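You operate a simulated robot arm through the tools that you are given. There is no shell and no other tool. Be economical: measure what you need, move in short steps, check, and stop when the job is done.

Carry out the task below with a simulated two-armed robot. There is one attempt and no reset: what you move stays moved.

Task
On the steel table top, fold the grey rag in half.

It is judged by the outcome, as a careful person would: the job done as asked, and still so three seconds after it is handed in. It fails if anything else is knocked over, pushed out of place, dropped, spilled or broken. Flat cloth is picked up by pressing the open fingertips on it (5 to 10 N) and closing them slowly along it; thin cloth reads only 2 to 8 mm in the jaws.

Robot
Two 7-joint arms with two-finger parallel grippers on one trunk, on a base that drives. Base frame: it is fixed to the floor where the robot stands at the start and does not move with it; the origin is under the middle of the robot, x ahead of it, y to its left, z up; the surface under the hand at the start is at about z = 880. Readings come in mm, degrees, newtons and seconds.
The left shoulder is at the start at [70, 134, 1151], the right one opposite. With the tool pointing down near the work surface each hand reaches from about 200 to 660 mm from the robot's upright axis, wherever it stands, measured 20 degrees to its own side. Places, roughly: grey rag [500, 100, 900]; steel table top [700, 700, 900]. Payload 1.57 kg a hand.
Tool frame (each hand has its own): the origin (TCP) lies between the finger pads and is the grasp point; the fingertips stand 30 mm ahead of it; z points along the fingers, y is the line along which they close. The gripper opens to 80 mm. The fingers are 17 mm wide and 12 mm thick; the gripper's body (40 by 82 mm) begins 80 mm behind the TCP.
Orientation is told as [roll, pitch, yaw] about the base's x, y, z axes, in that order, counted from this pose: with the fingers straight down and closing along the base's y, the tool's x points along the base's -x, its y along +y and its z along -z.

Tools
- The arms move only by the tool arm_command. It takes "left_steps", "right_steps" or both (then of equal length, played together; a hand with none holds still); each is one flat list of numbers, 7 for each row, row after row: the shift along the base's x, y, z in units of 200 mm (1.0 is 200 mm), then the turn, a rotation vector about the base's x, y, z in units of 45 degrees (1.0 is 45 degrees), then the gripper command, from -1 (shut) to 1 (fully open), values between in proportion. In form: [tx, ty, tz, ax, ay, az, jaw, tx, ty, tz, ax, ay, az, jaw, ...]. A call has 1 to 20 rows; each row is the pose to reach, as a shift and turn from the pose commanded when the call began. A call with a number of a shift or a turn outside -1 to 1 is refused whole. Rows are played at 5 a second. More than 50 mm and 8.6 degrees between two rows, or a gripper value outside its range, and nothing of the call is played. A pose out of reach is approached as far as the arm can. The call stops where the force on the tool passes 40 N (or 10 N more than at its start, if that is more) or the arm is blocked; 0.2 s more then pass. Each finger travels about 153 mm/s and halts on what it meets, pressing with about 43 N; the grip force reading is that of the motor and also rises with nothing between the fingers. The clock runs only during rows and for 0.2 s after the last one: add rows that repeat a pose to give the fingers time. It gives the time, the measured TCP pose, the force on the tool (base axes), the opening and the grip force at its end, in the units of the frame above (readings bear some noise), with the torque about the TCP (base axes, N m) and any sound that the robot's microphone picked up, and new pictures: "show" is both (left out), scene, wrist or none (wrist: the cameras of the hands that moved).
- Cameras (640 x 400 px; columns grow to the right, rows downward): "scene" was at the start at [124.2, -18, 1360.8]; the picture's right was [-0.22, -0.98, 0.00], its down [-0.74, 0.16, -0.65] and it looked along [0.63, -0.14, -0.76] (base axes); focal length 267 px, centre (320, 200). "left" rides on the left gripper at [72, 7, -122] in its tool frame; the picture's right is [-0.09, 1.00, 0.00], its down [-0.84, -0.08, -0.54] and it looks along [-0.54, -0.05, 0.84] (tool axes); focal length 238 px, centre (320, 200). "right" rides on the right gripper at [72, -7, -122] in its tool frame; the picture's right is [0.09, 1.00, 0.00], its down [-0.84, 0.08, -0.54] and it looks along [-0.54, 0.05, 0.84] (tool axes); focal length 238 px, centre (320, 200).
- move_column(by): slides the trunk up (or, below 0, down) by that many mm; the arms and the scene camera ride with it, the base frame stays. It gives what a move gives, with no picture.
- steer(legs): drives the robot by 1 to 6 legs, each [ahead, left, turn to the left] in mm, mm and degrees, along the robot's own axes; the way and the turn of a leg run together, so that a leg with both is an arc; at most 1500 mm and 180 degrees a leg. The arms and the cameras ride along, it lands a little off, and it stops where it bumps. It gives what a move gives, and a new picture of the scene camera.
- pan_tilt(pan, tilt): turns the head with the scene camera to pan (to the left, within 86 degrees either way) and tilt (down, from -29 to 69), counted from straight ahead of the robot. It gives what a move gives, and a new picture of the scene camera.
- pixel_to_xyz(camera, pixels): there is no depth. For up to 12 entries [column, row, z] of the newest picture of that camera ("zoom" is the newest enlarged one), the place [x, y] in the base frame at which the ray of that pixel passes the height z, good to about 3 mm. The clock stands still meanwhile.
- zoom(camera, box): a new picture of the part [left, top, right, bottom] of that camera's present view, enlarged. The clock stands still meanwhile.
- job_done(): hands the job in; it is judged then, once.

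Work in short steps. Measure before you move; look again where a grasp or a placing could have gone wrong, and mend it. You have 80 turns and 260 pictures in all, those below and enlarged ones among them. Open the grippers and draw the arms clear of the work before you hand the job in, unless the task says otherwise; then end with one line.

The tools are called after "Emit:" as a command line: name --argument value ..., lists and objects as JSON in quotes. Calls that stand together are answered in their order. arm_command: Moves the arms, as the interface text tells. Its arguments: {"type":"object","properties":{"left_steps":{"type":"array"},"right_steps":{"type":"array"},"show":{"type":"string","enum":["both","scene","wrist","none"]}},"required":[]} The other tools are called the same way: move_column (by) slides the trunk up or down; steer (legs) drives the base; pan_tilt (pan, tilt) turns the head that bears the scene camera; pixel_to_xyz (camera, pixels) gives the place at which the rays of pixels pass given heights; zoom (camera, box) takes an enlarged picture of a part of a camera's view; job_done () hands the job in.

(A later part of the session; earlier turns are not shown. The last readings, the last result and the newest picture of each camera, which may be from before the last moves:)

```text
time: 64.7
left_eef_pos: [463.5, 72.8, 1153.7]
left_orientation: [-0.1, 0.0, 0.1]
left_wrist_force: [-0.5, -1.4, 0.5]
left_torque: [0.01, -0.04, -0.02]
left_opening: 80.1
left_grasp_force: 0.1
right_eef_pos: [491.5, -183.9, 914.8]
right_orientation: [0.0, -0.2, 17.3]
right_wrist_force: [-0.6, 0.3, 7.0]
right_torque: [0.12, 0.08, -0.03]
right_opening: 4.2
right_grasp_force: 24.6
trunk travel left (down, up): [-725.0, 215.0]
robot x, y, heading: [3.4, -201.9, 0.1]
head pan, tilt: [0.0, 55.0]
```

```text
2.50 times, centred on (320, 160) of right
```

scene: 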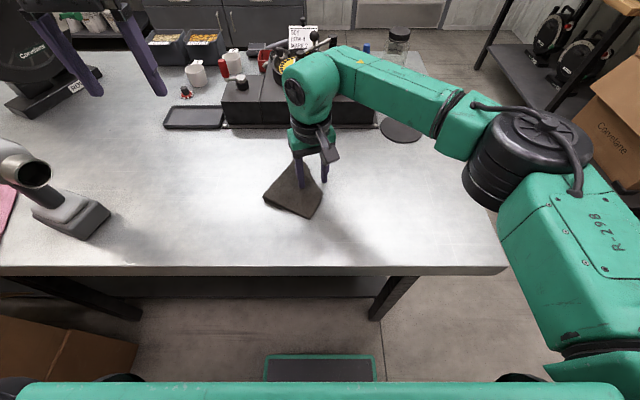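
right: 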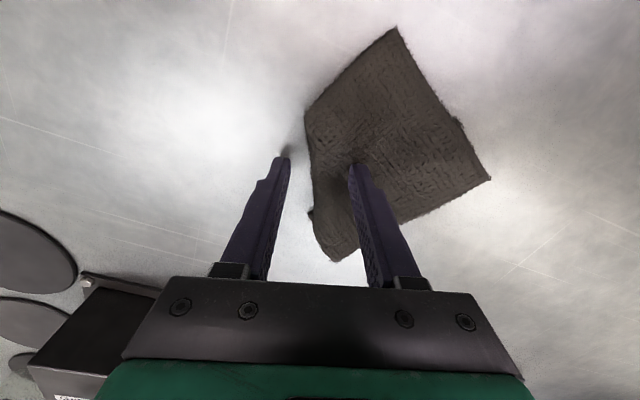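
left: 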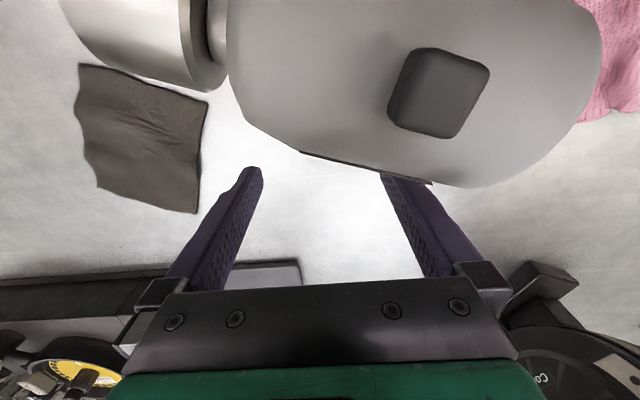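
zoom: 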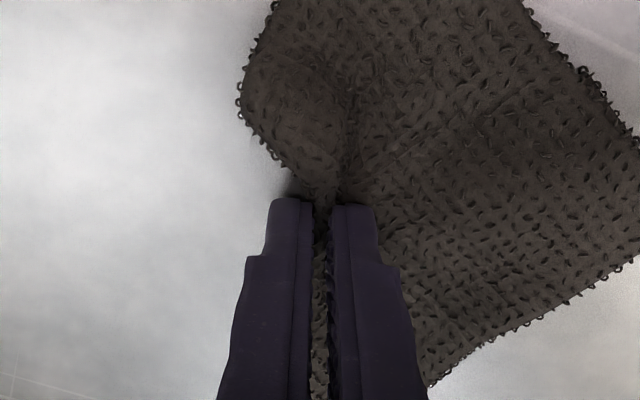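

The crease is gripped at 4.2 mm. I lift 90 mm and look.

Emit:
arm_command --right_steps '[0, 0, 0.1, 0, 0, 0, -1, 0, 0, 0.2, 0, 0, 0, -1, 0, 0, 0.3, 0, 0, 0, -1, 0, 0, 0.45, 0, 0, 0, -1, 0, 0, 0.45, 0, 0, 0, -1]'

Emit:
zoom --camera "scene" --box '[230, 110, 370, 230]'

Emit:
zoom --camera "right" --box '[200, 40, 440, 240]'

```text
time: 65.8
left_eef_pos: [464.6, 72.2, 1152.7]
left_orientation: [0.0, -0.1, 0.1]
left_wrist_force: [0.4, -0.5, -0.1]
left_torque: [-0.01, 0.01, 0.01]
left_opening: 79.8
left_grasp_force: 0.1
right_eef_pos: [492.9, -182.9, 1006.7]
right_orientation: [0.0, 0.0, 17.2]
right_wrist_force: [-0.7, -0.1, -0.8]
right_torque: [0.01, 0.0, -0.01]
right_opening: 4.0
right_grasp_force: 25.1
trunk travel left (down, up): [-725.0, 215.0]
robot x, y, heading: [-1.0, -198.0, 0.0]
head pan, tilt: [0.0, 55.0]
```

scene: 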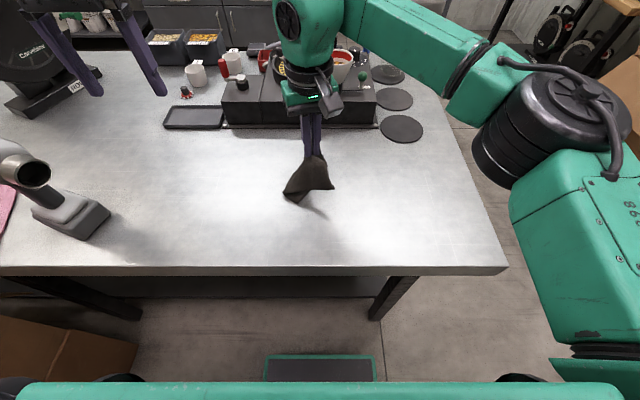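
right: 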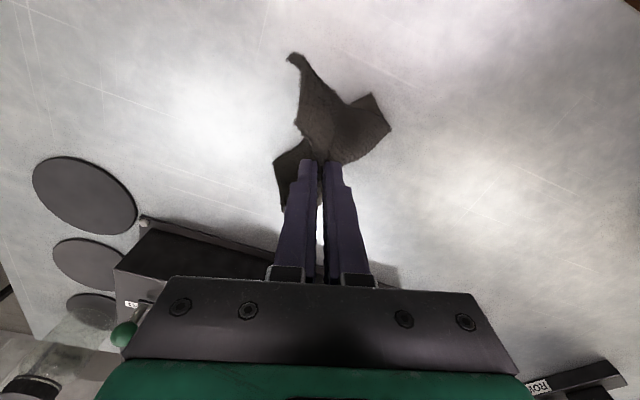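

```text
3.33 times, centred on (300, 170) of scene
```

zoom: 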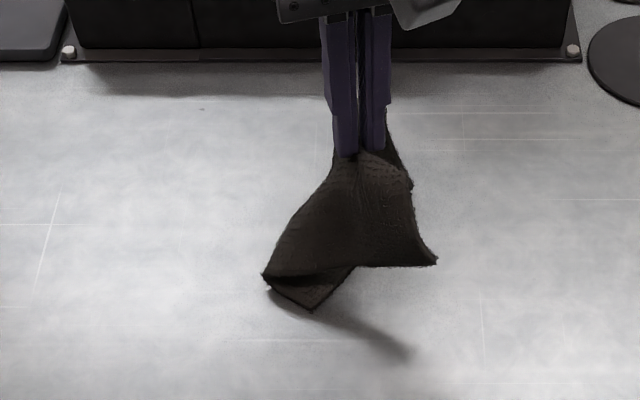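

```text
2.00 times, centred on (320, 140) of right
```

zoom: 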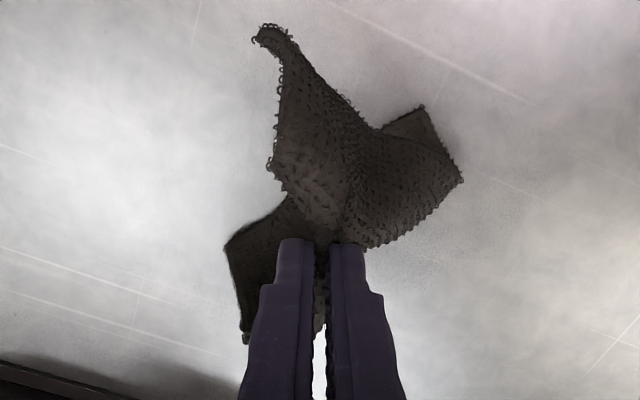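

The flap has swung out to the right (wrist zoom (235,290)) and the main part to the left: the tuck has opened. I lower with a slight leftward drift and release.

Emit:
arm_command --right_steps '[0, 0, -0.06, 0, 0, 0, -1, 0, 0.0, -0.12, 0, 0, 0, -1, 0, 0.0, -0.18, 0, 0, 0, -1, 0, 0.01, -0.24, 0, 0, 0, -1, 0, 0.03, -0.3, 0, 0, 0, -1, 0, 0.05, -0.36, 0, 0, 0, -1, 0, 0.07, -0.42, 0, 0, 0, -1, 0, 0.07, -0.44, 0, 0, 0, -1]' --show "none"

Emit:
zoom --camera "right" --box '[200, 40, 440, 240]'

Emit:
zoom --camera "scene" --box '[230, 110, 370, 230]'

```text
time: 67.7
left_eef_pos: [465.1, 71.9, 1155.5]
left_orientation: [0.0, 0.0, 0.1]
left_wrist_force: [-0.6, -0.5, -1.0]
left_torque: [0.01, 0.01, -0.01]
left_opening: 79.8
left_grasp_force: 0.0
right_eef_pos: [492.4, -168.4, 917.2]
right_orientation: [0.1, -0.2, 17.2]
right_wrist_force: [1.7, 0.2, 7.7]
right_torque: [0.02, -0.04, -0.02]
right_opening: 3.7
right_grasp_force: 24.5
trunk travel left (down, up): [-725.0, 215.0]
robot x, y, heading: [-1.6, -197.4, 0.0]
head pan, tilt: [0.0, 55.0]
```

```text
2.00 times, centred on (320, 140) of right
```

zoom: 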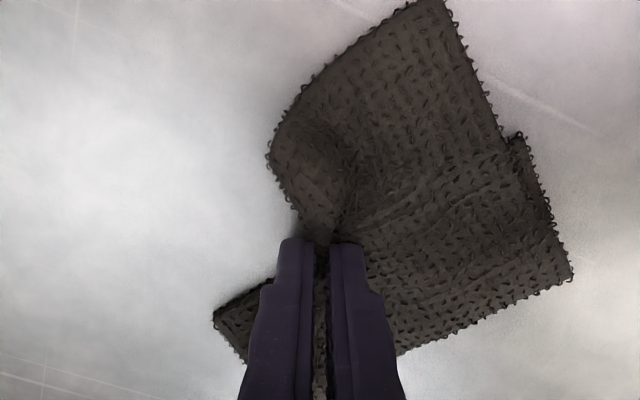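

```text
3.33 times, centred on (300, 170) of scene
```

zoom: 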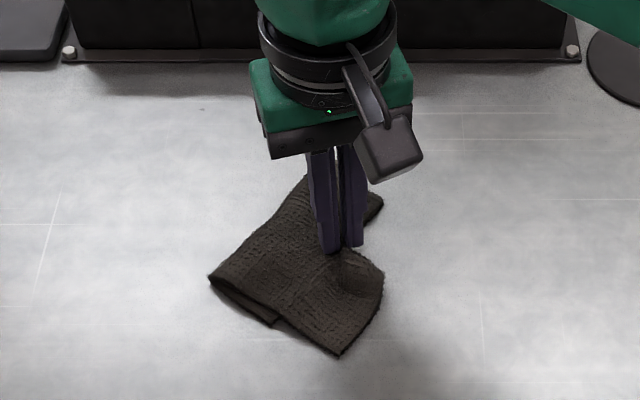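

The flap's tip sticks out on the right now. I release and look.

Emit:
arm_command --right_steps '[0, 0, 0, 0, 0, 0, -0.8, 0, 0, 0, 0, 0, 0, -0.5, 0, 0, 0.05, 0, 0, 0, -0.1, 0, 0, 0.2, 0, 0, 0, -0.1, 0, 0, 0.4, 0, 0, 0, -0.1, 0, 0, 0.6, 0, 0, 0, -0.1, 0, 0, 0.6, 0, 0, 0, -0.1]' --show "none"

Emit:
zoom --camera "right" --box '[200, 0, 440, 200]'

Emit:
zoom --camera "scene" --box '[230, 130, 370, 240]'

```text
time: 69.2
left_eef_pos: [466.0, 73.4, 1153.8]
left_orientation: [0.1, 0.0, 0.1]
left_wrist_force: [-0.4, 0.1, -0.1]
left_torque: [0.0, 0.0, -0.02]
left_opening: 80.1
left_grasp_force: 0.0
right_eef_pos: [493.8, -169.8, 1036.6]
right_orientation: [0.1, 0.0, 17.2]
right_wrist_force: [-0.9, 0.4, -0.3]
right_torque: [0.02, -0.02, -0.01]
right_opening: 36.0
right_grasp_force: 0.1
trunk travel left (down, up): [-725.0, 215.0]
robot x, y, heading: [1.8, -199.4, 0.3]
head pan, tilt: [0.0, 55.0]
```

```text
2.00 times, centred on (320, 100) of right
```

zoom: 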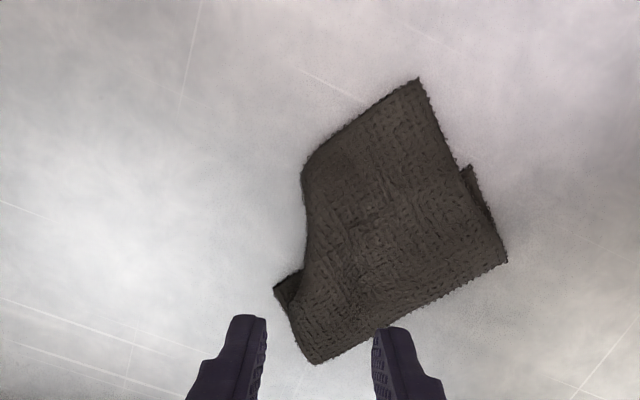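

```text
3.64 times, centred on (300, 185) of scene
```

zoom: 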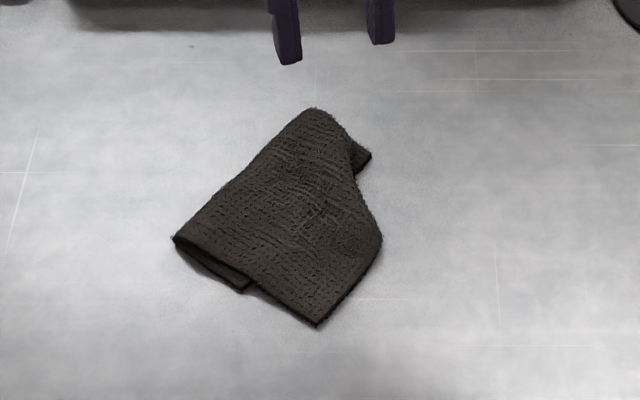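

Strips of under-layer now show near both the far corner (280,285) and the left corner (470,170), as though a strip is folded under along the far-left edge. I measure all the points.

Emit:
pixel_to_xyz --camera "right" --pixels '[[369, 39, 884], [413.5, 130, 885], [317.5, 181.5, 884], [300, 142.5, 881], [311, 90, 884], [395, 83, 881], [409, 112, 882], [313, 125, 884]]'

Emit:
zoom --camera "right" --box '[290, 30, 430, 190]'

Emit:
zoom --camera "scene" --box '[255, 150, 335, 225]'

```text
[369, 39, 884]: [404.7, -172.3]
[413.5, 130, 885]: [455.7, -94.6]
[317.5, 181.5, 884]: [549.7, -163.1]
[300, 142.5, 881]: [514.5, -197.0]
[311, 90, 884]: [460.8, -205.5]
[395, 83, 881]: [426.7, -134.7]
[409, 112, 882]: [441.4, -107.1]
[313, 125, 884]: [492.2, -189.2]
```

```text
2.50 times, centred on (360, 110) of right
```

zoom: 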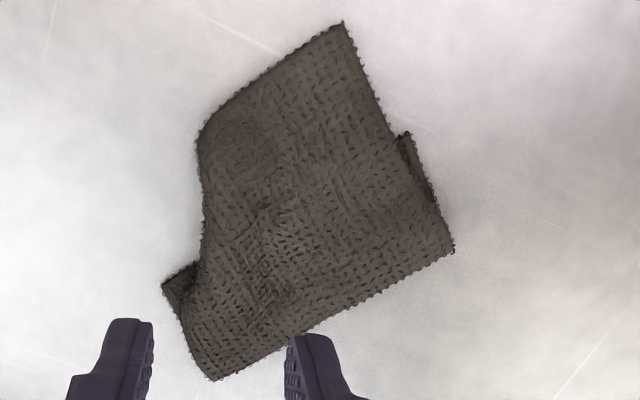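

```text
5.33 times, centred on (295, 188) of scene
```

zoom: 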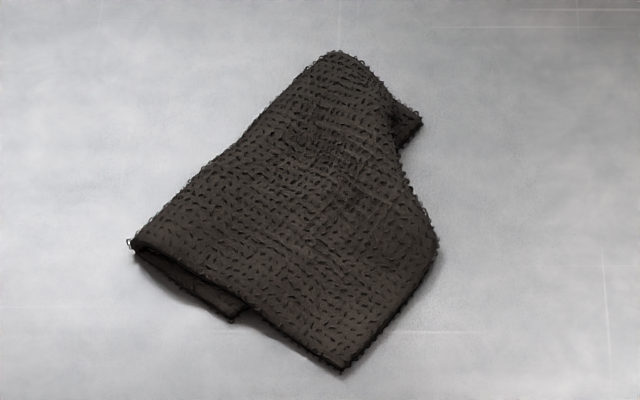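

Now it is clear. The rag is creased along left–far (116 mm), with 93 mm on top and 49–59 mm underneath, plus a tucked right corner. Hanging it from the free near corner N (405,−172) should drop everything open, so I pinch the top layer about 30 mm inside N.

Emit:
arm_command --right_steps '[-0.15, 0.01, -0.1, 0, 0, -0.05, -0.25, -0.299, 0.02, -0.25, 0, 0, -0.1, -0.25, -0.299, 0.02, -0.4, 0, 0, -0.1, -0.25, -0.299, 0.02, -0.53, 0, 0, -0.1, -0.25, -0.299, 0.02, -0.57, 0, 0, -0.1, -0.25, -0.299, 0.02, -0.595, 0, 0, -0.1, -0.25, -0.299, 0.02, -0.605, 0, 0, -0.1, -0.25, -0.299, 0.02, -0.605, 0, 0, -0.1, -0.25]' --show "wrist"

```text
time: 71.0
left_eef_pos: [466.1, 73.5, 1153.6]
left_orientation: [0.0, -0.1, 0.0]
left_wrist_force: [-0.4, -0.1, -0.2]
left_torque: [-0.04, -0.03, 0.01]
left_opening: 79.8
left_grasp_force: 0.1
right_eef_pos: [433.2, -164.7, 915.1]
right_orientation: [0.1, 0.2, 12.8]
right_wrist_force: [0.0, 1.0, 0.7]
right_torque: [0.01, -0.01, 0.0]
right_opening: 30.2
right_grasp_force: 0.1
trunk travel left (down, up): [-725.0, 215.0]
robot x, y, heading: [-3.9, -200.8, 0.2]
head pan, tilt: [0.0, 55.0]
```

right: 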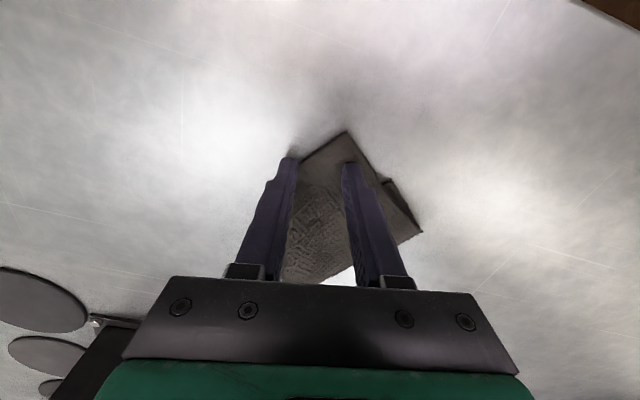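

The −y finger sits at the cloth's edge. I shift 9 mm left and 6 mm inward, then press.

Emit:
arm_command --right_steps '[0, 0, 0.03, 0, 0, 0, -0.25, 0.03, 0.045, 0.03, 0, 0, 0, -0.25, 0.03, 0.045, 0.0, 0, 0, 0, -0.25, 0.03, 0.045, -0.01, 0, 0, 0, -0.25, 0.03, 0.045, -0.015, 0, 0, 0, -0.25, 0.03, 0.045, -0.015, 0, 0, 0, -0.25]' --show "wrist"

```text
time: 72.5
left_eef_pos: [465.4, 72.7, 1153.4]
left_orientation: [0.0, 0.0, 0.1]
left_wrist_force: [0.3, 0.5, 0.3]
left_torque: [-0.02, 0.01, -0.04]
left_opening: 80.1
left_grasp_force: 0.1
right_eef_pos: [438.1, -155.5, 913.5]
right_orientation: [0.1, -0.1, 12.7]
right_wrist_force: [2.1, 0.6, 11.3]
right_torque: [0.13, -0.1, -0.03]
right_opening: 30.0
right_grasp_force: 0.0
trunk travel left (down, up): [-725.0, 215.0]
robot x, y, heading: [-1.9, -198.3, 0.0]
head pan, tilt: [0.0, 55.0]
```

right: 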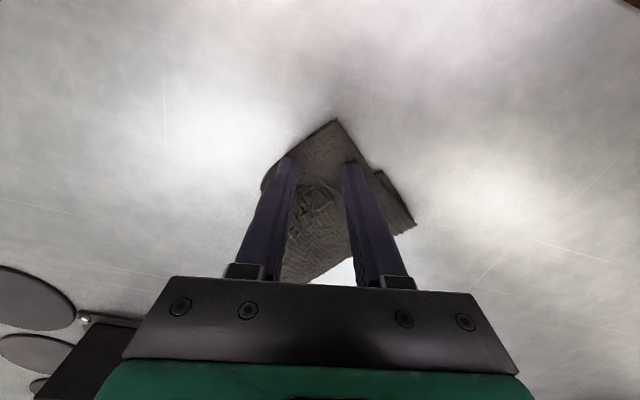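

Both tips are on the cloth with 11 N. I close slowly and lift.

Emit:
arm_command --right_steps '[0, 0, 0.003, 0, 0, 0, -0.32, 0, 0, 0.003, 0, 0, 0, -0.4, 0, 0, 0.003, 0, 0, 0, -0.48, 0, 0, 0.003, 0, 0, 0, -0.56, 0, 0, 0.003, 0, 0, 0, -0.64, 0, 0, 0.003, 0, 0, 0, -0.72, 0, 0, 0.003, 0, 0, 0, -0.8, 0, 0, 0.003, 0, 0, 0, -0.9, 0, 0, 0.003, 0, 0, 0, -1, 0, 0, 0.003, 0, 0, 0, -1, 0, 0, 0.003, 0, 0, 0, -1]' --show "wrist"

```text
time: 74.8
left_eef_pos: [465.6, 72.8, 1154.3]
left_orientation: [0.0, 0.0, 0.1]
left_wrist_force: [0.2, 0.1, -0.7]
left_torque: [0.0, -0.02, 0.04]
left_opening: 79.9
left_grasp_force: 0.1
right_eef_pos: [437.2, -155.5, 913.4]
right_orientation: [0.0, 0.0, 12.7]
right_wrist_force: [1.0, 0.0, 7.7]
right_torque: [0.05, -0.04, -0.01]
right_opening: 0.0
right_grasp_force: 21.5
trunk travel left (down, up): [-725.0, 215.0]
robot x, y, heading: [0.6, -198.6, 0.0]
head pan, tilt: [0.0, 55.0]
```

right: 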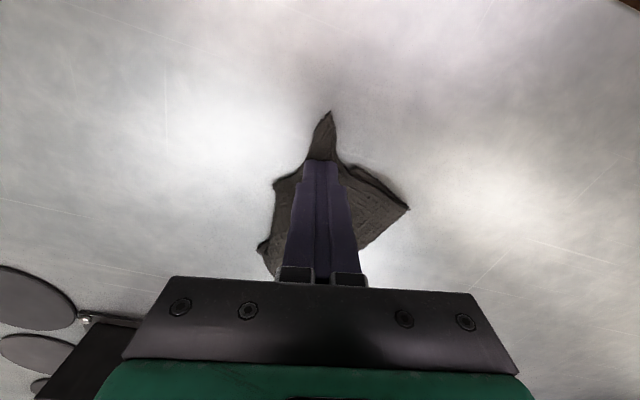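

The ridge formed but slipped beneath the tips (opening 0). I retry with a wider 40 mm opening and firmer pressure.

Emit:
arm_command --right_steps '[0, 0, 0.05, 0, 0, 0, -0.8, 0.03, 0, 0.08, 0, 0, 0, -0.2, 0.04, 0, 0.08, 0, 0, 0, 0.0, 0.04, 0, 0.03, 0, 0, 0, 0.0, 0.04, 0, 0.005, 0, 0, 0, 0, 0.04, 0, -0.004, 0, 0, 0, 0, 0.04, 0, -0.006, 0, 0, 0, 0]' --show "wrist"

```text
time: 76.5
left_eef_pos: [464.3, 73.1, 1154.4]
left_orientation: [0.0, 0.0, 0.1]
left_wrist_force: [0.1, 1.1, 0.2]
left_torque: [0.01, 0.03, 0.0]
left_opening: 79.9
left_grasp_force: 0.0
right_eef_pos: [445.3, -156.4, 913.7]
right_orientation: [0.1, -0.2, 12.7]
right_wrist_force: [3.0, 0.4, 17.4]
right_torque: [0.41, -0.1, -0.07]
right_opening: 39.6
right_grasp_force: 0.1
trunk travel left (down, up): [-725.0, 215.0]
robot x, y, heading: [-4.0, -196.4, 0.3]
head pan, tilt: [0.0, 55.0]
```

right: 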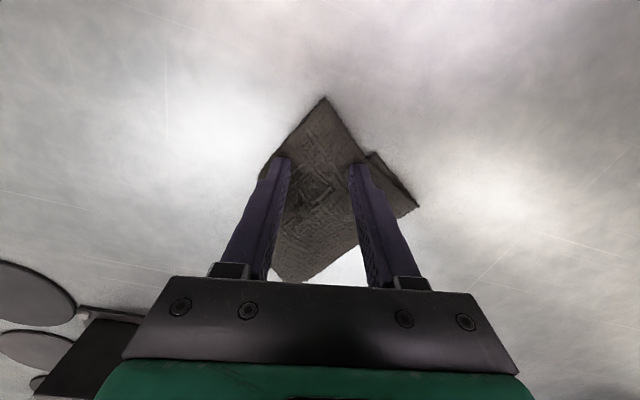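

Both tips are on the cloth at 17 N. I ease 1 mm and close slowly.

Emit:
arm_command --right_steps '[0, 0, 0.005, 0, 0, 0, -0.06, 0, 0, 0.005, 0, 0, 0, -0.13, 0, 0, 0.005, 0, 0, 0, -0.2, 0, 0, 0.005, 0, 0, 0, -0.27, 0, 0, 0.005, 0, 0, 0, -0.34, 0, 0, 0.005, 0, 0, 0, -0.41, 0, 0, 0.005, 0, 0, 0, -0.48, 0, 0, 0.005, 0, 0, 0, -0.55, 0, 0, 0.005, 0, 0, 0, -0.62, 0, 0, 0.005, 0, 0, 0, -0.7, 0, 0, 0.005, 0, 0, 0, -0.78, 0, 0, 0.005, 0, 0, 0, -0.86, 0, 0, 0.005, 0, 0, 0, -0.94, 0, 0, 0.005, 0, 0, 0, -1, 0, 0, 0.005, 0, 0, 0, -1, 0, 0, 0.005, 0, 0, 0, -1]' --show "wrist"

```text
time: 79.8
left_eef_pos: [463.8, 73.6, 1154.7]
left_orientation: [0.0, -0.1, 0.1]
left_wrist_force: [0.5, -0.7, -0.5]
left_torque: [0.0, -0.01, -0.02]
left_opening: 79.8
left_grasp_force: 0.1
right_eef_pos: [444.4, -154.9, 914.8]
right_orientation: [0.0, -0.1, 12.7]
right_wrist_force: [-1.5, 3.0, 18.1]
right_torque: [0.24, 0.02, 0.03]
right_opening: 3.6
right_grasp_force: 24.5
trunk travel left (down, up): [-725.0, 215.0]
robot x, y, heading: [-3.3, -200.1, 0.2]
head pan, tilt: [0.0, 55.0]
```

right: 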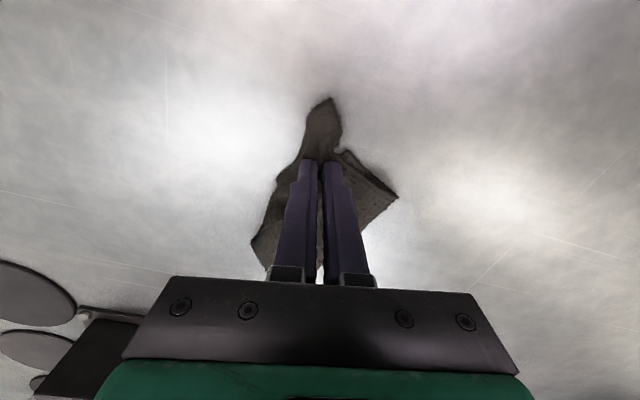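

3.6 mm is gripped. I lift high to let the rag fall open.

Emit:
arm_command --right_steps '[0, 0, 0.15, 0, 0, 0, -1, 0, 0, 0.35, 0, 0, 0, -1, 0, 0, 0.55, 0, 0, 0, -1, 0, 0, 0.75, 0, 0, 0, -1, 0, 0, 0.95, 0, 0, 0, -1, 0, 0, 0.95, 0, 0, 0, -1]'

Emit:
zoom --camera "scene" --box '[200, 90, 380, 230]'

Emit:
zoom --camera "right" --box '[200, 20, 440, 220]'

```text
time: 81.2
left_eef_pos: [466.4, 73.1, 1153.4]
left_orientation: [0.0, 0.0, 0.0]
left_wrist_force: [-0.2, -0.2, -0.2]
left_torque: [0.0, 0.0, 0.02]
left_opening: 80.0
left_grasp_force: 0.0
right_eef_pos: [445.4, -157.6, 1104.8]
right_orientation: [0.1, 0.0, 12.7]
right_wrist_force: [0.4, 0.2, 0.7]
right_torque: [-0.03, 0.04, -0.02]
right_opening: 0.1
right_grasp_force: 21.2
trunk travel left (down, up): [-725.0, 215.0]
robot x, y, heading: [-3.5, -201.2, -0.1]
head pan, tilt: [0.0, 55.0]
```

scene: 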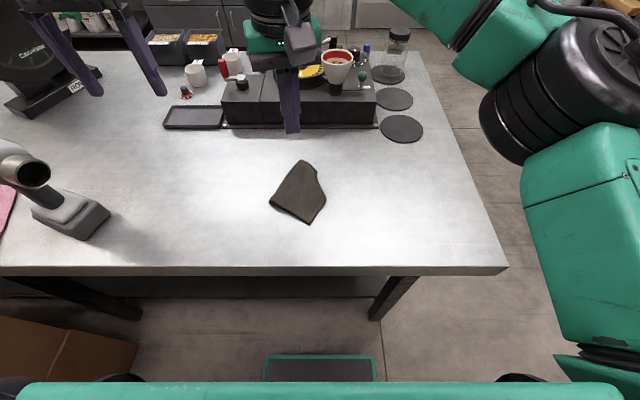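
right: 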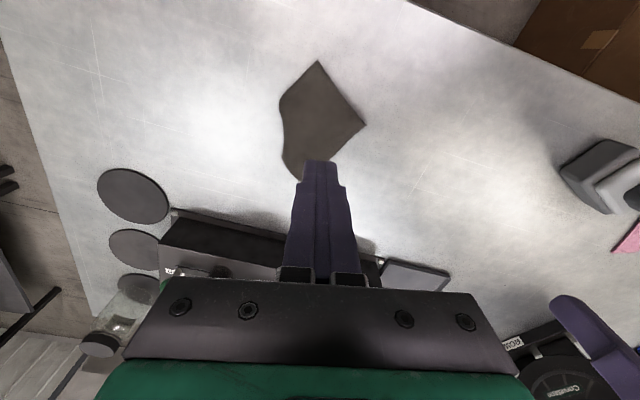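

```text
2.86 times, centred on (290, 160) of scene
```

zoom: 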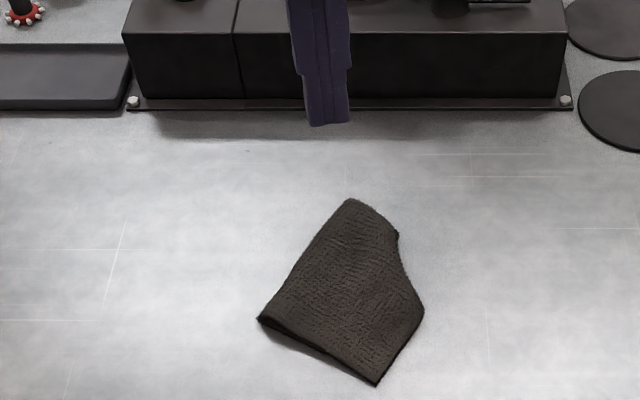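

```text
2.00 times, centred on (320, 120) of right
```

zoom: 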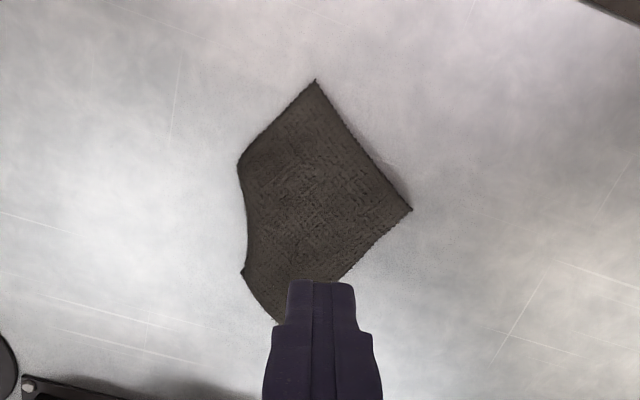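

The grip slipped during the lift and the rag stayed down. I measure its present outline from above.

Emit:
pixel_to_xyz --camera "right" --pixels '[[317.5, 60.5, 884], [366, 124, 886], [280, 102, 884], [281.5, 156, 882], [297, 181, 884], [285, 130, 884]]'

Emit:
zoom --camera "scene" --box '[260, 150, 335, 230]'

```text
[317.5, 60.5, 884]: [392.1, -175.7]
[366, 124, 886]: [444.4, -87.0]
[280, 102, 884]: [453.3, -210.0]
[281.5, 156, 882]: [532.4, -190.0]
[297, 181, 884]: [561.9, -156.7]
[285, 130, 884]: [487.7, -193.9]
```

```text
5.00 times, centred on (298, 190) of scene
```

zoom: 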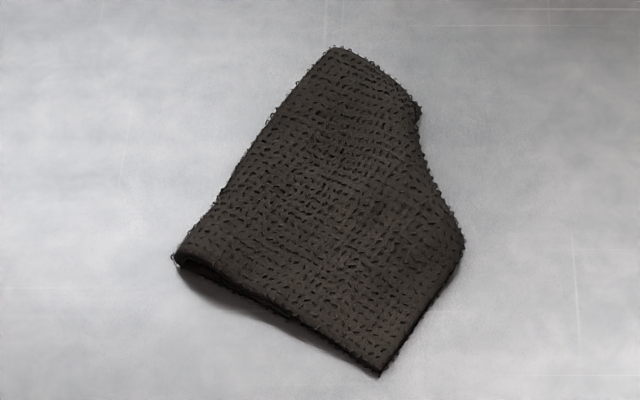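

The crease now splits the rag about 103/45 mm. I can pinch the top layer right on the true centre line, about 27 mm inside the crease near (482,−141), with the jaws across it. Lifted there, the halves should hang evenly and the old tuck should drop open, so I move over it at yaw −31°.

Emit:
arm_command --right_steps '[0.03, 0.015, -0.1, 0, 0, -0.16, -0.4, 0.06, 0.03, -0.22, 0, 0, -0.32, -0.1, 0.09, 0.045, -0.34, 0, 0, -0.48, -0.05, 0.12, 0.06, -0.46, 0, 0, -0.64, 0, 0.15, 0.072, -0.58, 0, 0, -0.8, 0, 0.183, 0.083, -0.7, 0, 0, -0.964, 0, 0.183, 0.083, -0.82, 0, 0, -0.964, 0, 0.183, 0.083, -0.86, 0, 0, -0.964, 0]'

Emit:
zoom --camera "right" --box '[200, 60, 440, 240]'

```text
time: 83.0
left_eef_pos: [466.0, 73.6, 1154.7]
left_orientation: [0.0, 0.0, 0.1]
left_wrist_force: [0.1, -0.5, 0.2]
left_torque: [-0.01, 0.05, 0.0]
left_opening: 80.1
left_grasp_force: 0.0
right_eef_pos: [484.2, -140.8, 932.6]
right_orientation: [0.1, 0.0, -30.7]
right_wrist_force: [-0.1, -0.5, -0.4]
right_torque: [0.01, -0.01, 0.03]
right_opening: 40.1
right_grasp_force: 0.1
trunk travel left (down, up): [-725.0, 215.0]
robot x, y, heading: [-1.0, -201.4, -0.0]
head pan, tilt: [0.0, 55.0]
```

scene: 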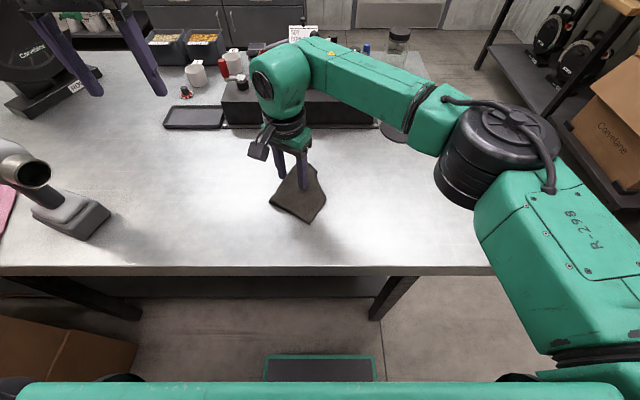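
right: 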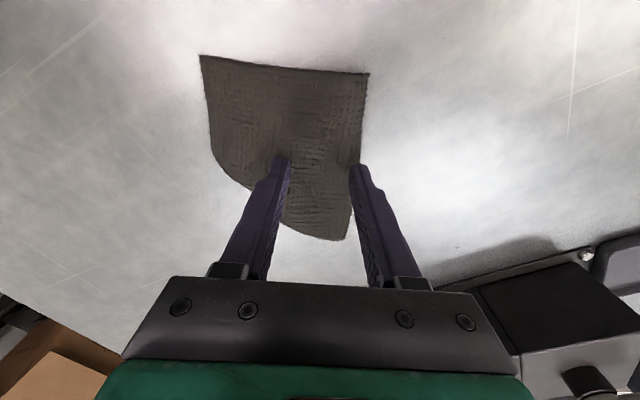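

```text
2.22 times, centred on (320, 150) of right
```

zoom: 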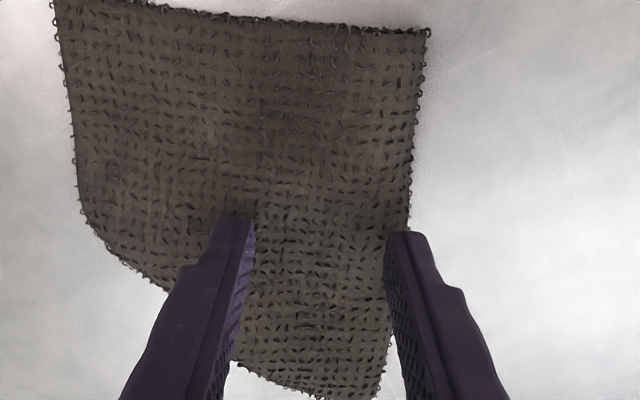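

Cleaner view: N (200,55), L (368,72), F (345,240), tuck line from (212,155) to about (285,225). I measure these.

Emit:
pixel_to_xyz --camera "right" --pixels '[[200, 55, 884], [368, 72, 886], [345, 240, 885], [212, 155, 884], [285, 228, 884], [290, 162, 886], [352, 167, 886]]'

```text
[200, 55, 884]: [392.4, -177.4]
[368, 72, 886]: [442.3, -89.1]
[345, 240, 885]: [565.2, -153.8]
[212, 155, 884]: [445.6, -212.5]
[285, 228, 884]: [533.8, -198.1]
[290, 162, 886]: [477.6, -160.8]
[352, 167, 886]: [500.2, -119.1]
```

The top layer is about 103 mm wide with about 49 mm underneath, so the true centre line is some 25 mm inside the crease. I nudge to (490,−146), set a 36 mm opening and press.

Emit:
arm_command --right_steps '[0.03, -0.025, -0.03, 0, 0, 0, -0.1, 0.03, -0.025, -0.06, 0, 0, 0, -0.1, 0.03, -0.025, -0.075, 0, 0, 0, -0.1, 0.03, -0.025, -0.082, 0, 0, 0, -0.1, 0.03, -0.025, -0.086, 0, 0, 0, -0.1, 0.03, -0.025, -0.086, 0, 0, 0, -0.1]' --show "none"

```text
time: 84.5
left_eef_pos: [462.8, 72.1, 1155.5]
left_orientation: [0.1, -0.1, 0.2]
left_wrist_force: [-0.2, -0.4, 0.5]
left_torque: [-0.02, -0.02, -0.02]
left_opening: 80.0
left_grasp_force: 0.1
right_eef_pos: [489.9, -143.8, 914.9]
right_orientation: [0.2, -0.1, -30.7]
right_wrist_force: [4.7, -1.2, 22.9]
right_torque: [-0.39, 0.0, 0.08]
right_opening: 35.5
right_grasp_force: 0.1
trunk travel left (down, up): [-725.0, 215.0]
robot x, y, heading: [0.5, -198.4, -0.3]
head pan, tilt: [0.0, 55.0]
```

The force is 23 N, which is too firm. I ease up 2.4 mm and close slowly.

Emit:
arm_command --right_steps '[0, 0, 0.012, 0, 0, 0, -0.1, 0, 0, 0.012, 0, 0, 0, -0.17, 0, 0, 0.012, 0, 0, 0, -0.24, 0, 0, 0.012, 0, 0, 0, -0.31, 0, 0, 0.012, 0, 0, 0, -0.38, 0, 0, 0.012, 0, 0, 0, -0.45, 0, 0, 0.012, 0, 0, 0, -0.52, 0, 0, 0.012, 0, 0, 0, -0.59, 0, 0, 0.012, 0, 0, 0, -0.66, 0, 0, 0.012, 0, 0, 0, -0.73, 0, 0, 0.012, 0, 0, 0, -0.8, 0, 0, 0.012, 0, 0, 0, -0.88, 0, 0, 0.012, 0, 0, 0, -0.95, 0, 0, 0.012, 0, 0, 0, -1, 0, 0, 0.012, 0, 0, 0, -1]' --show "wrist"

```text
time: 87.7
left_eef_pos: [463.4, 72.4, 1155.6]
left_orientation: [0.0, 0.0, 0.0]
left_wrist_force: [0.6, 0.1, 0.4]
left_torque: [0.0, 0.01, 0.04]
left_opening: 80.1
left_grasp_force: 0.1
right_eef_pos: [489.1, -142.9, 916.3]
right_orientation: [0.0, -0.1, -30.8]
right_wrist_force: [-0.3, -0.5, 9.8]
right_torque: [-0.09, 0.01, 0.01]
right_opening: 4.5
right_grasp_force: 24.8
trunk travel left (down, up): [-725.0, 215.0]
robot x, y, heading: [-0.5, -203.3, 0.1]
head pan, tilt: [0.0, 55.0]
```

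right: 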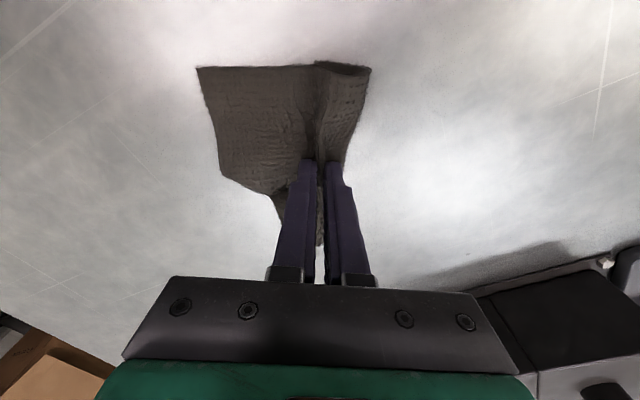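

Gripped at 4.5 mm, with a ridge right along the centre line (318,70)–(318,240). I lift gently, watching that it holds.

Emit:
arm_command --right_steps '[0, 0, 0.06, 0, 0, 0, -1, 0, 0, 0.15, 0, 0, 0, -1, 0, 0, 0.25, 0, 0, 0, -1, 0, 0, 0.35, 0, 0, 0, -1, 0, 0, 0.45, 0, 0, 0, -1, 0, 0, 0.55, 0, 0, 0, -1, 0, 0, 0.65, 0, 0, 0, -1, 0, 0, 0.65, 0, 0, 0, -1]'

Emit:
zoom --camera "scene" --box '[220, 90, 380, 220]'

Emit:
zoom --camera "right" --box '[200, 20, 440, 220]'

```text
time: 89.5
left_eef_pos: [466.1, 72.2, 1153.7]
left_orientation: [0.0, 0.0, 0.1]
left_wrist_force: [0.1, 0.1, -0.6]
left_torque: [-0.01, -0.01, 0.01]
left_opening: 79.8
left_grasp_force: 0.0
right_eef_pos: [488.3, -143.4, 1045.3]
right_orientation: [0.1, 0.0, -30.7]
right_wrist_force: [0.6, 0.5, -0.2]
right_torque: [-0.02, 0.04, 0.01]
right_opening: 4.3
right_grasp_force: 24.5
trunk travel left (down, up): [-725.0, 215.0]
robot x, y, heading: [0.6, -199.6, 0.1]
head pan, tilt: [0.0, 55.0]
```

scene: 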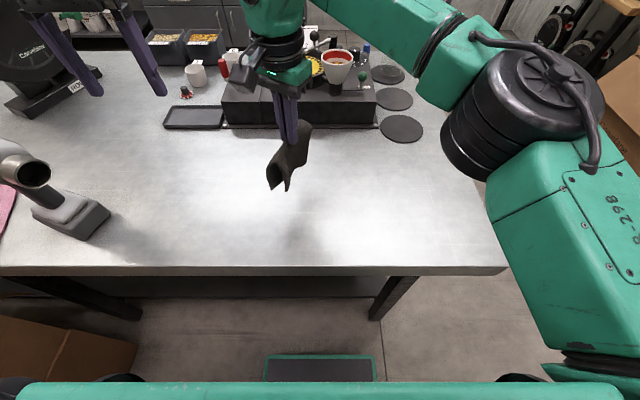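
right: 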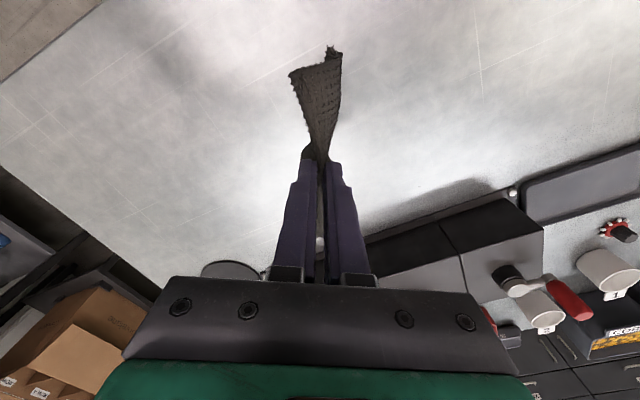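

```text
3.08 times, centred on (300, 155) of scene
```

zoom: 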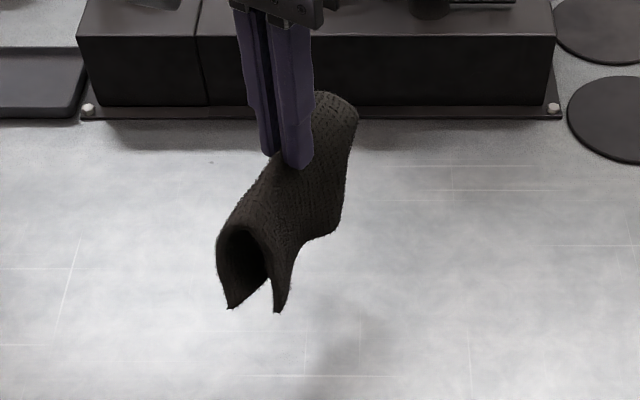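

```text
2.00 times, centred on (320, 120) of right
```

zoom: 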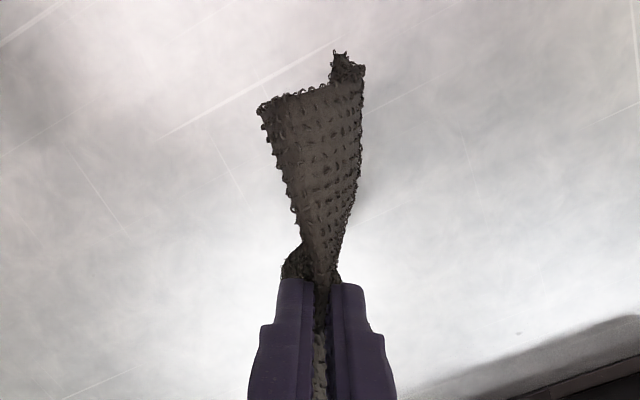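

Excellent: the rag hangs neatly folded over the centre, with two nearly equal tails. Now I lay it on its side by tilting the hand so the tails trail, then lowering while moving sideways. First I shift to a start point and tilt 35° in the air.

Emit:
arm_command --right_steps '[-0.03, -0.05, 0.02, -0.14, 0.073, 0, -1, -0.06, -0.1, 0.04, -0.28, 0.146, 0, -1, -0.09, -0.15, 0.05, -0.42, 0.219, 0, -1, -0.12, -0.2, 0.05, -0.55, 0.29, 0, -1, -0.15, -0.26, 0.05, -0.69, 0.363, 0, -1, -0.15, -0.26, 0.05, -0.69, 0.363, 0, -1]'

Emit:
zoom --camera "scene" --box '[220, 90, 400, 240]'

```text
time: 90.8
left_eef_pos: [465.7, 72.8, 1153.5]
left_orientation: [0.0, 0.0, 0.1]
left_wrist_force: [0.1, -0.2, -0.1]
left_torque: [0.0, 0.0, 0.01]
left_opening: 80.1
left_grasp_force: 0.1
right_eef_pos: [428.0, -183.2, 1028.5]
right_orientation: [-34.7, -1.8, -30.1]
right_wrist_force: [0.2, -0.2, -0.2]
right_torque: [0.11, -0.05, 0.01]
right_opening: 4.6
right_grasp_force: 24.6
right hand out of reach, approached as far as the arm can: row 4, 5, 6
trunk travel left (down, up): [-725.0, 215.0]
robot x, y, heading: [-1.3, -203.3, -0.0]
head pan, tilt: [0.0, 55.0]
```

scene: 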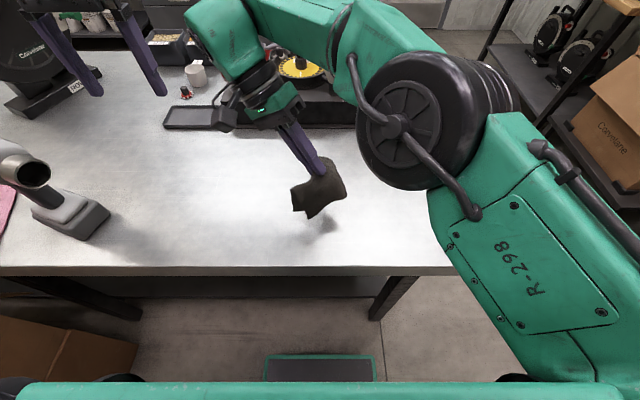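
right: 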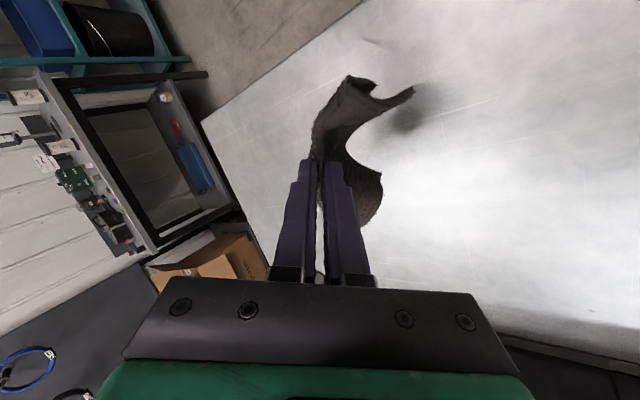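

```text
2.67 times, centred on (310, 165) of scene
```

zoom: 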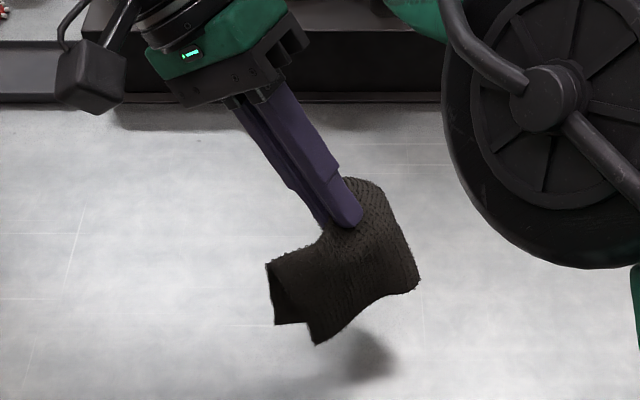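

This tilt is at the edge of the arm's reach, so the mirrored way suits the right arm better: fingers pointing left-far, laid while moving toward right-near. I go upright and tilt to the other side.

Emit:
arm_command --right_steps '[0.04, 0.04, 0.01, 0.14, -0.073, 0, -1, 0.08, 0.08, 0.03, 0.28, -0.146, 0, -1, 0.12, 0.13, 0.05, 0.42, -0.219, 0, -1, 0.16, 0.17, 0.08, 0.55, -0.29, 0, -1, 0.2, 0.2, 0.1, 0.69, -0.363, 0, -1]' --show "none"

Emit:
arm_command --right_steps '[0.02, 0.03, 0, 0.14, -0.073, 0, -1, 0.04, 0.06, 0, 0.28, -0.146, 0, -1, 0.06, 0.1, 0, 0.42, -0.219, 0, -1, 0.07, 0.14, 0, 0.55, -0.29, 0, -1, 0.08, 0.18, 0, 0.69, -0.363, 0, -1, 0.08, 0.18, 0, 0.69, -0.363, 0, -1]'

Emit:
zoom --camera "scene" --box '[200, 80, 380, 230]'

```text
time: 92.0
left_eef_pos: [465.6, 71.7, 1154.3]
left_orientation: [0.0, 0.0, 0.1]
left_wrist_force: [1.1, 0.1, 0.9]
left_torque: [-0.01, 0.02, 0.0]
left_opening: 79.8
left_grasp_force: 0.0
right_eef_pos: [469.2, -144.1, 1048.1]
right_orientation: [0.2, 0.1, -30.7]
right_wrist_force: [0.8, -0.4, -0.7]
right_torque: [-0.01, 0.04, 0.02]
right_opening: 4.6
right_grasp_force: 24.8
trunk travel left (down, up): [-725.0, 215.0]
robot x, y, heading: [-0.0, -198.5, 0.1]
head pan, tilt: [0.0, 55.0]
```

```text
time: 93.5
left_eef_pos: [466.3, 72.8, 1153.6]
left_orientation: [-0.2, 0.1, 0.1]
left_wrist_force: [0.1, 0.2, 0.1]
left_torque: [-0.02, 0.02, 0.01]
left_opening: 80.3
left_grasp_force: 0.0
right_eef_pos: [485.6, -108.1, 1050.2]
right_orientation: [35.2, 1.7, -30.1]
right_wrist_force: [0.6, 0.0, 0.8]
right_torque: [-0.08, 0.04, -0.01]
right_opening: 4.3
right_grasp_force: 24.9
trunk travel left (down, up): [-725.0, 215.0]
robot x, y, heading: [-3.5, -198.2, 0.2]
head pan, tilt: [0.0, 55.0]
```

scene: 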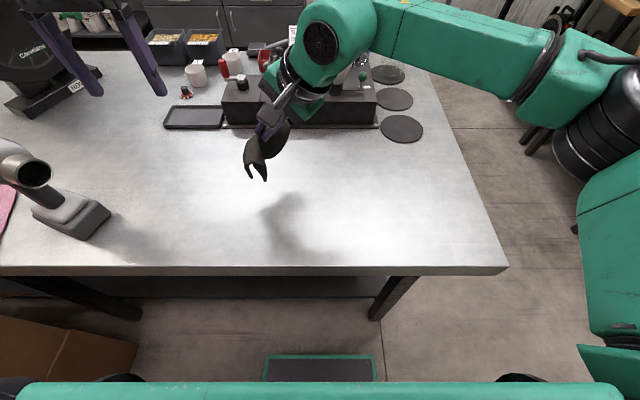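
right: 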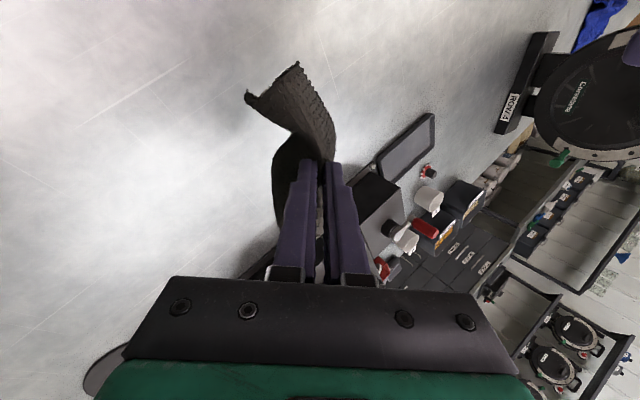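

```text
2.67 times, centred on (290, 155) of scene
```

zoom: 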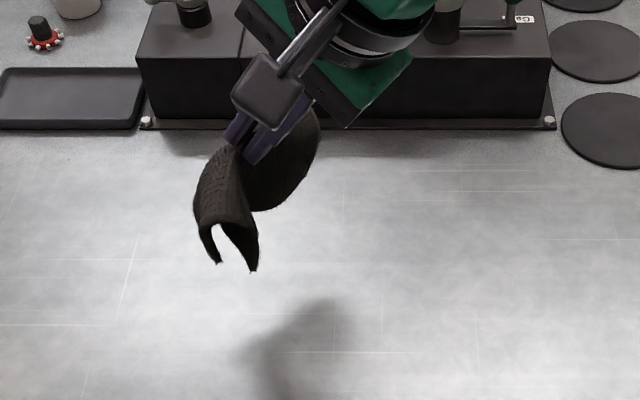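

Full tilt is reached and the fold hangs free. I lower it while moving right-near so that both tails lie down together, trailing left-far.

Emit:
arm_command --right_steps '[0, 0, -0.1, 0, 0, 0, -1, 0, 0, -0.2, 0, 0, 0, -1, 0, 0, -0.275, 0, 0, 0, -1, -0.014, -0.027, -0.31, 0, 0, 0, -1, -0.03, -0.058, -0.345, 0, 0, 0, -1, -0.049, -0.093, -0.38, 0, 0, 0, -1, -0.068, -0.128, -0.415, 0, 0, 0, -1, -0.089, -0.168, -0.45, 0, 0, 0, -1, -0.11, -0.208, -0.485, 0, 0, 0, -1, -0.13, -0.248, -0.52, 0, 0, 0, -1, -0.151, -0.288, -0.555, 0, 0, 0, -1, -0.17, -0.323, -0.585, 0, 0, 0, -1, -0.186, -0.354, -0.61, 0, 0, 0, -1, -0.2, -0.381, -0.63, 0, 0, 0, -1]'

Emit:
zoom --camera "scene" --box '[220, 110, 380, 240]'

Emit:
zoom --camera "right" --box '[220, 20, 440, 220]'

```text
time: 96.5
left_eef_pos: [465.0, 72.3, 1153.4]
left_orientation: [0.0, -0.1, 0.1]
left_wrist_force: [-0.4, 0.1, -1.0]
left_torque: [0.0, 0.0, -0.03]
left_opening: 80.2
left_grasp_force: 0.1
right_eef_pos: [445.2, -184.0, 922.8]
right_orientation: [35.1, 1.7, -30.1]
right_wrist_force: [-0.2, -0.3, 0.4]
right_torque: [-0.08, 0.03, 0.02]
right_opening: 4.5
right_grasp_force: 24.6
trunk travel left (down, up): [-725.0, 215.0]
robot x, y, heading: [0.9, -198.5, 0.2]
head pan, tilt: [0.0, 55.0]
```

scene: 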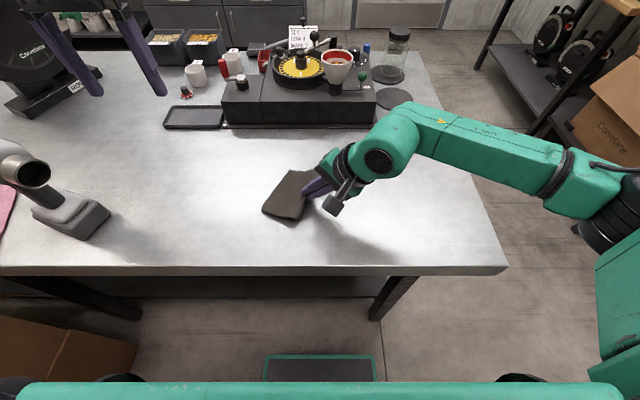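
right: 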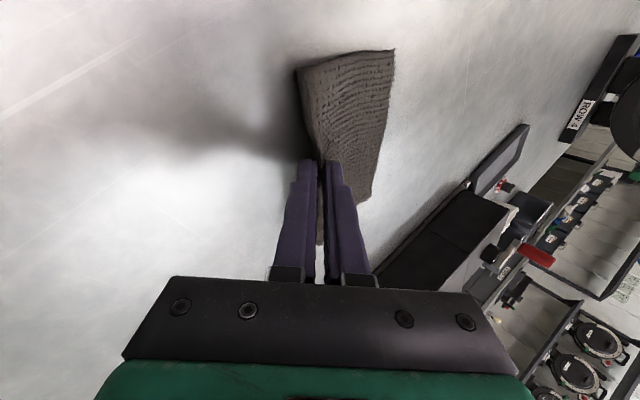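

```text
3.08 times, centred on (300, 175) of scene
```

zoom: 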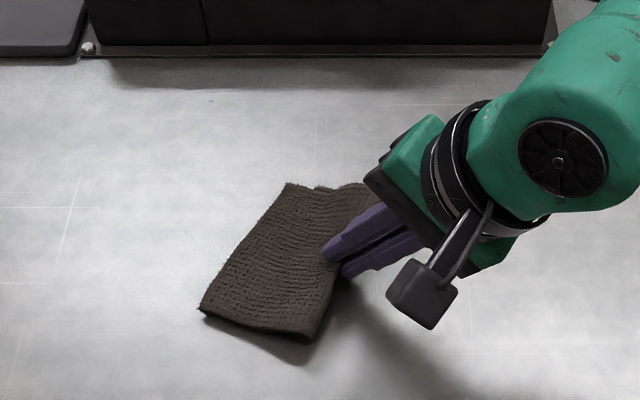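

```text
2.00 times, centred on (330, 120) of right
```

zoom: 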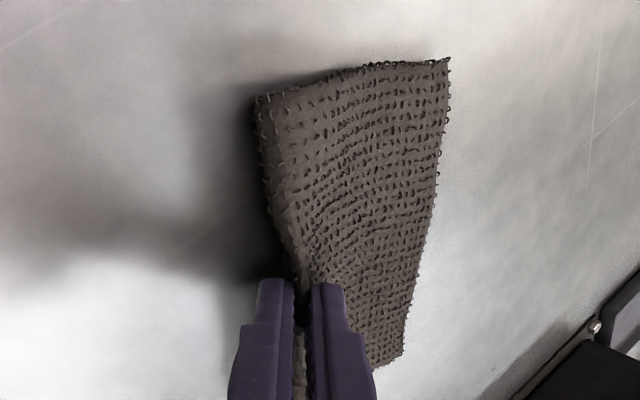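

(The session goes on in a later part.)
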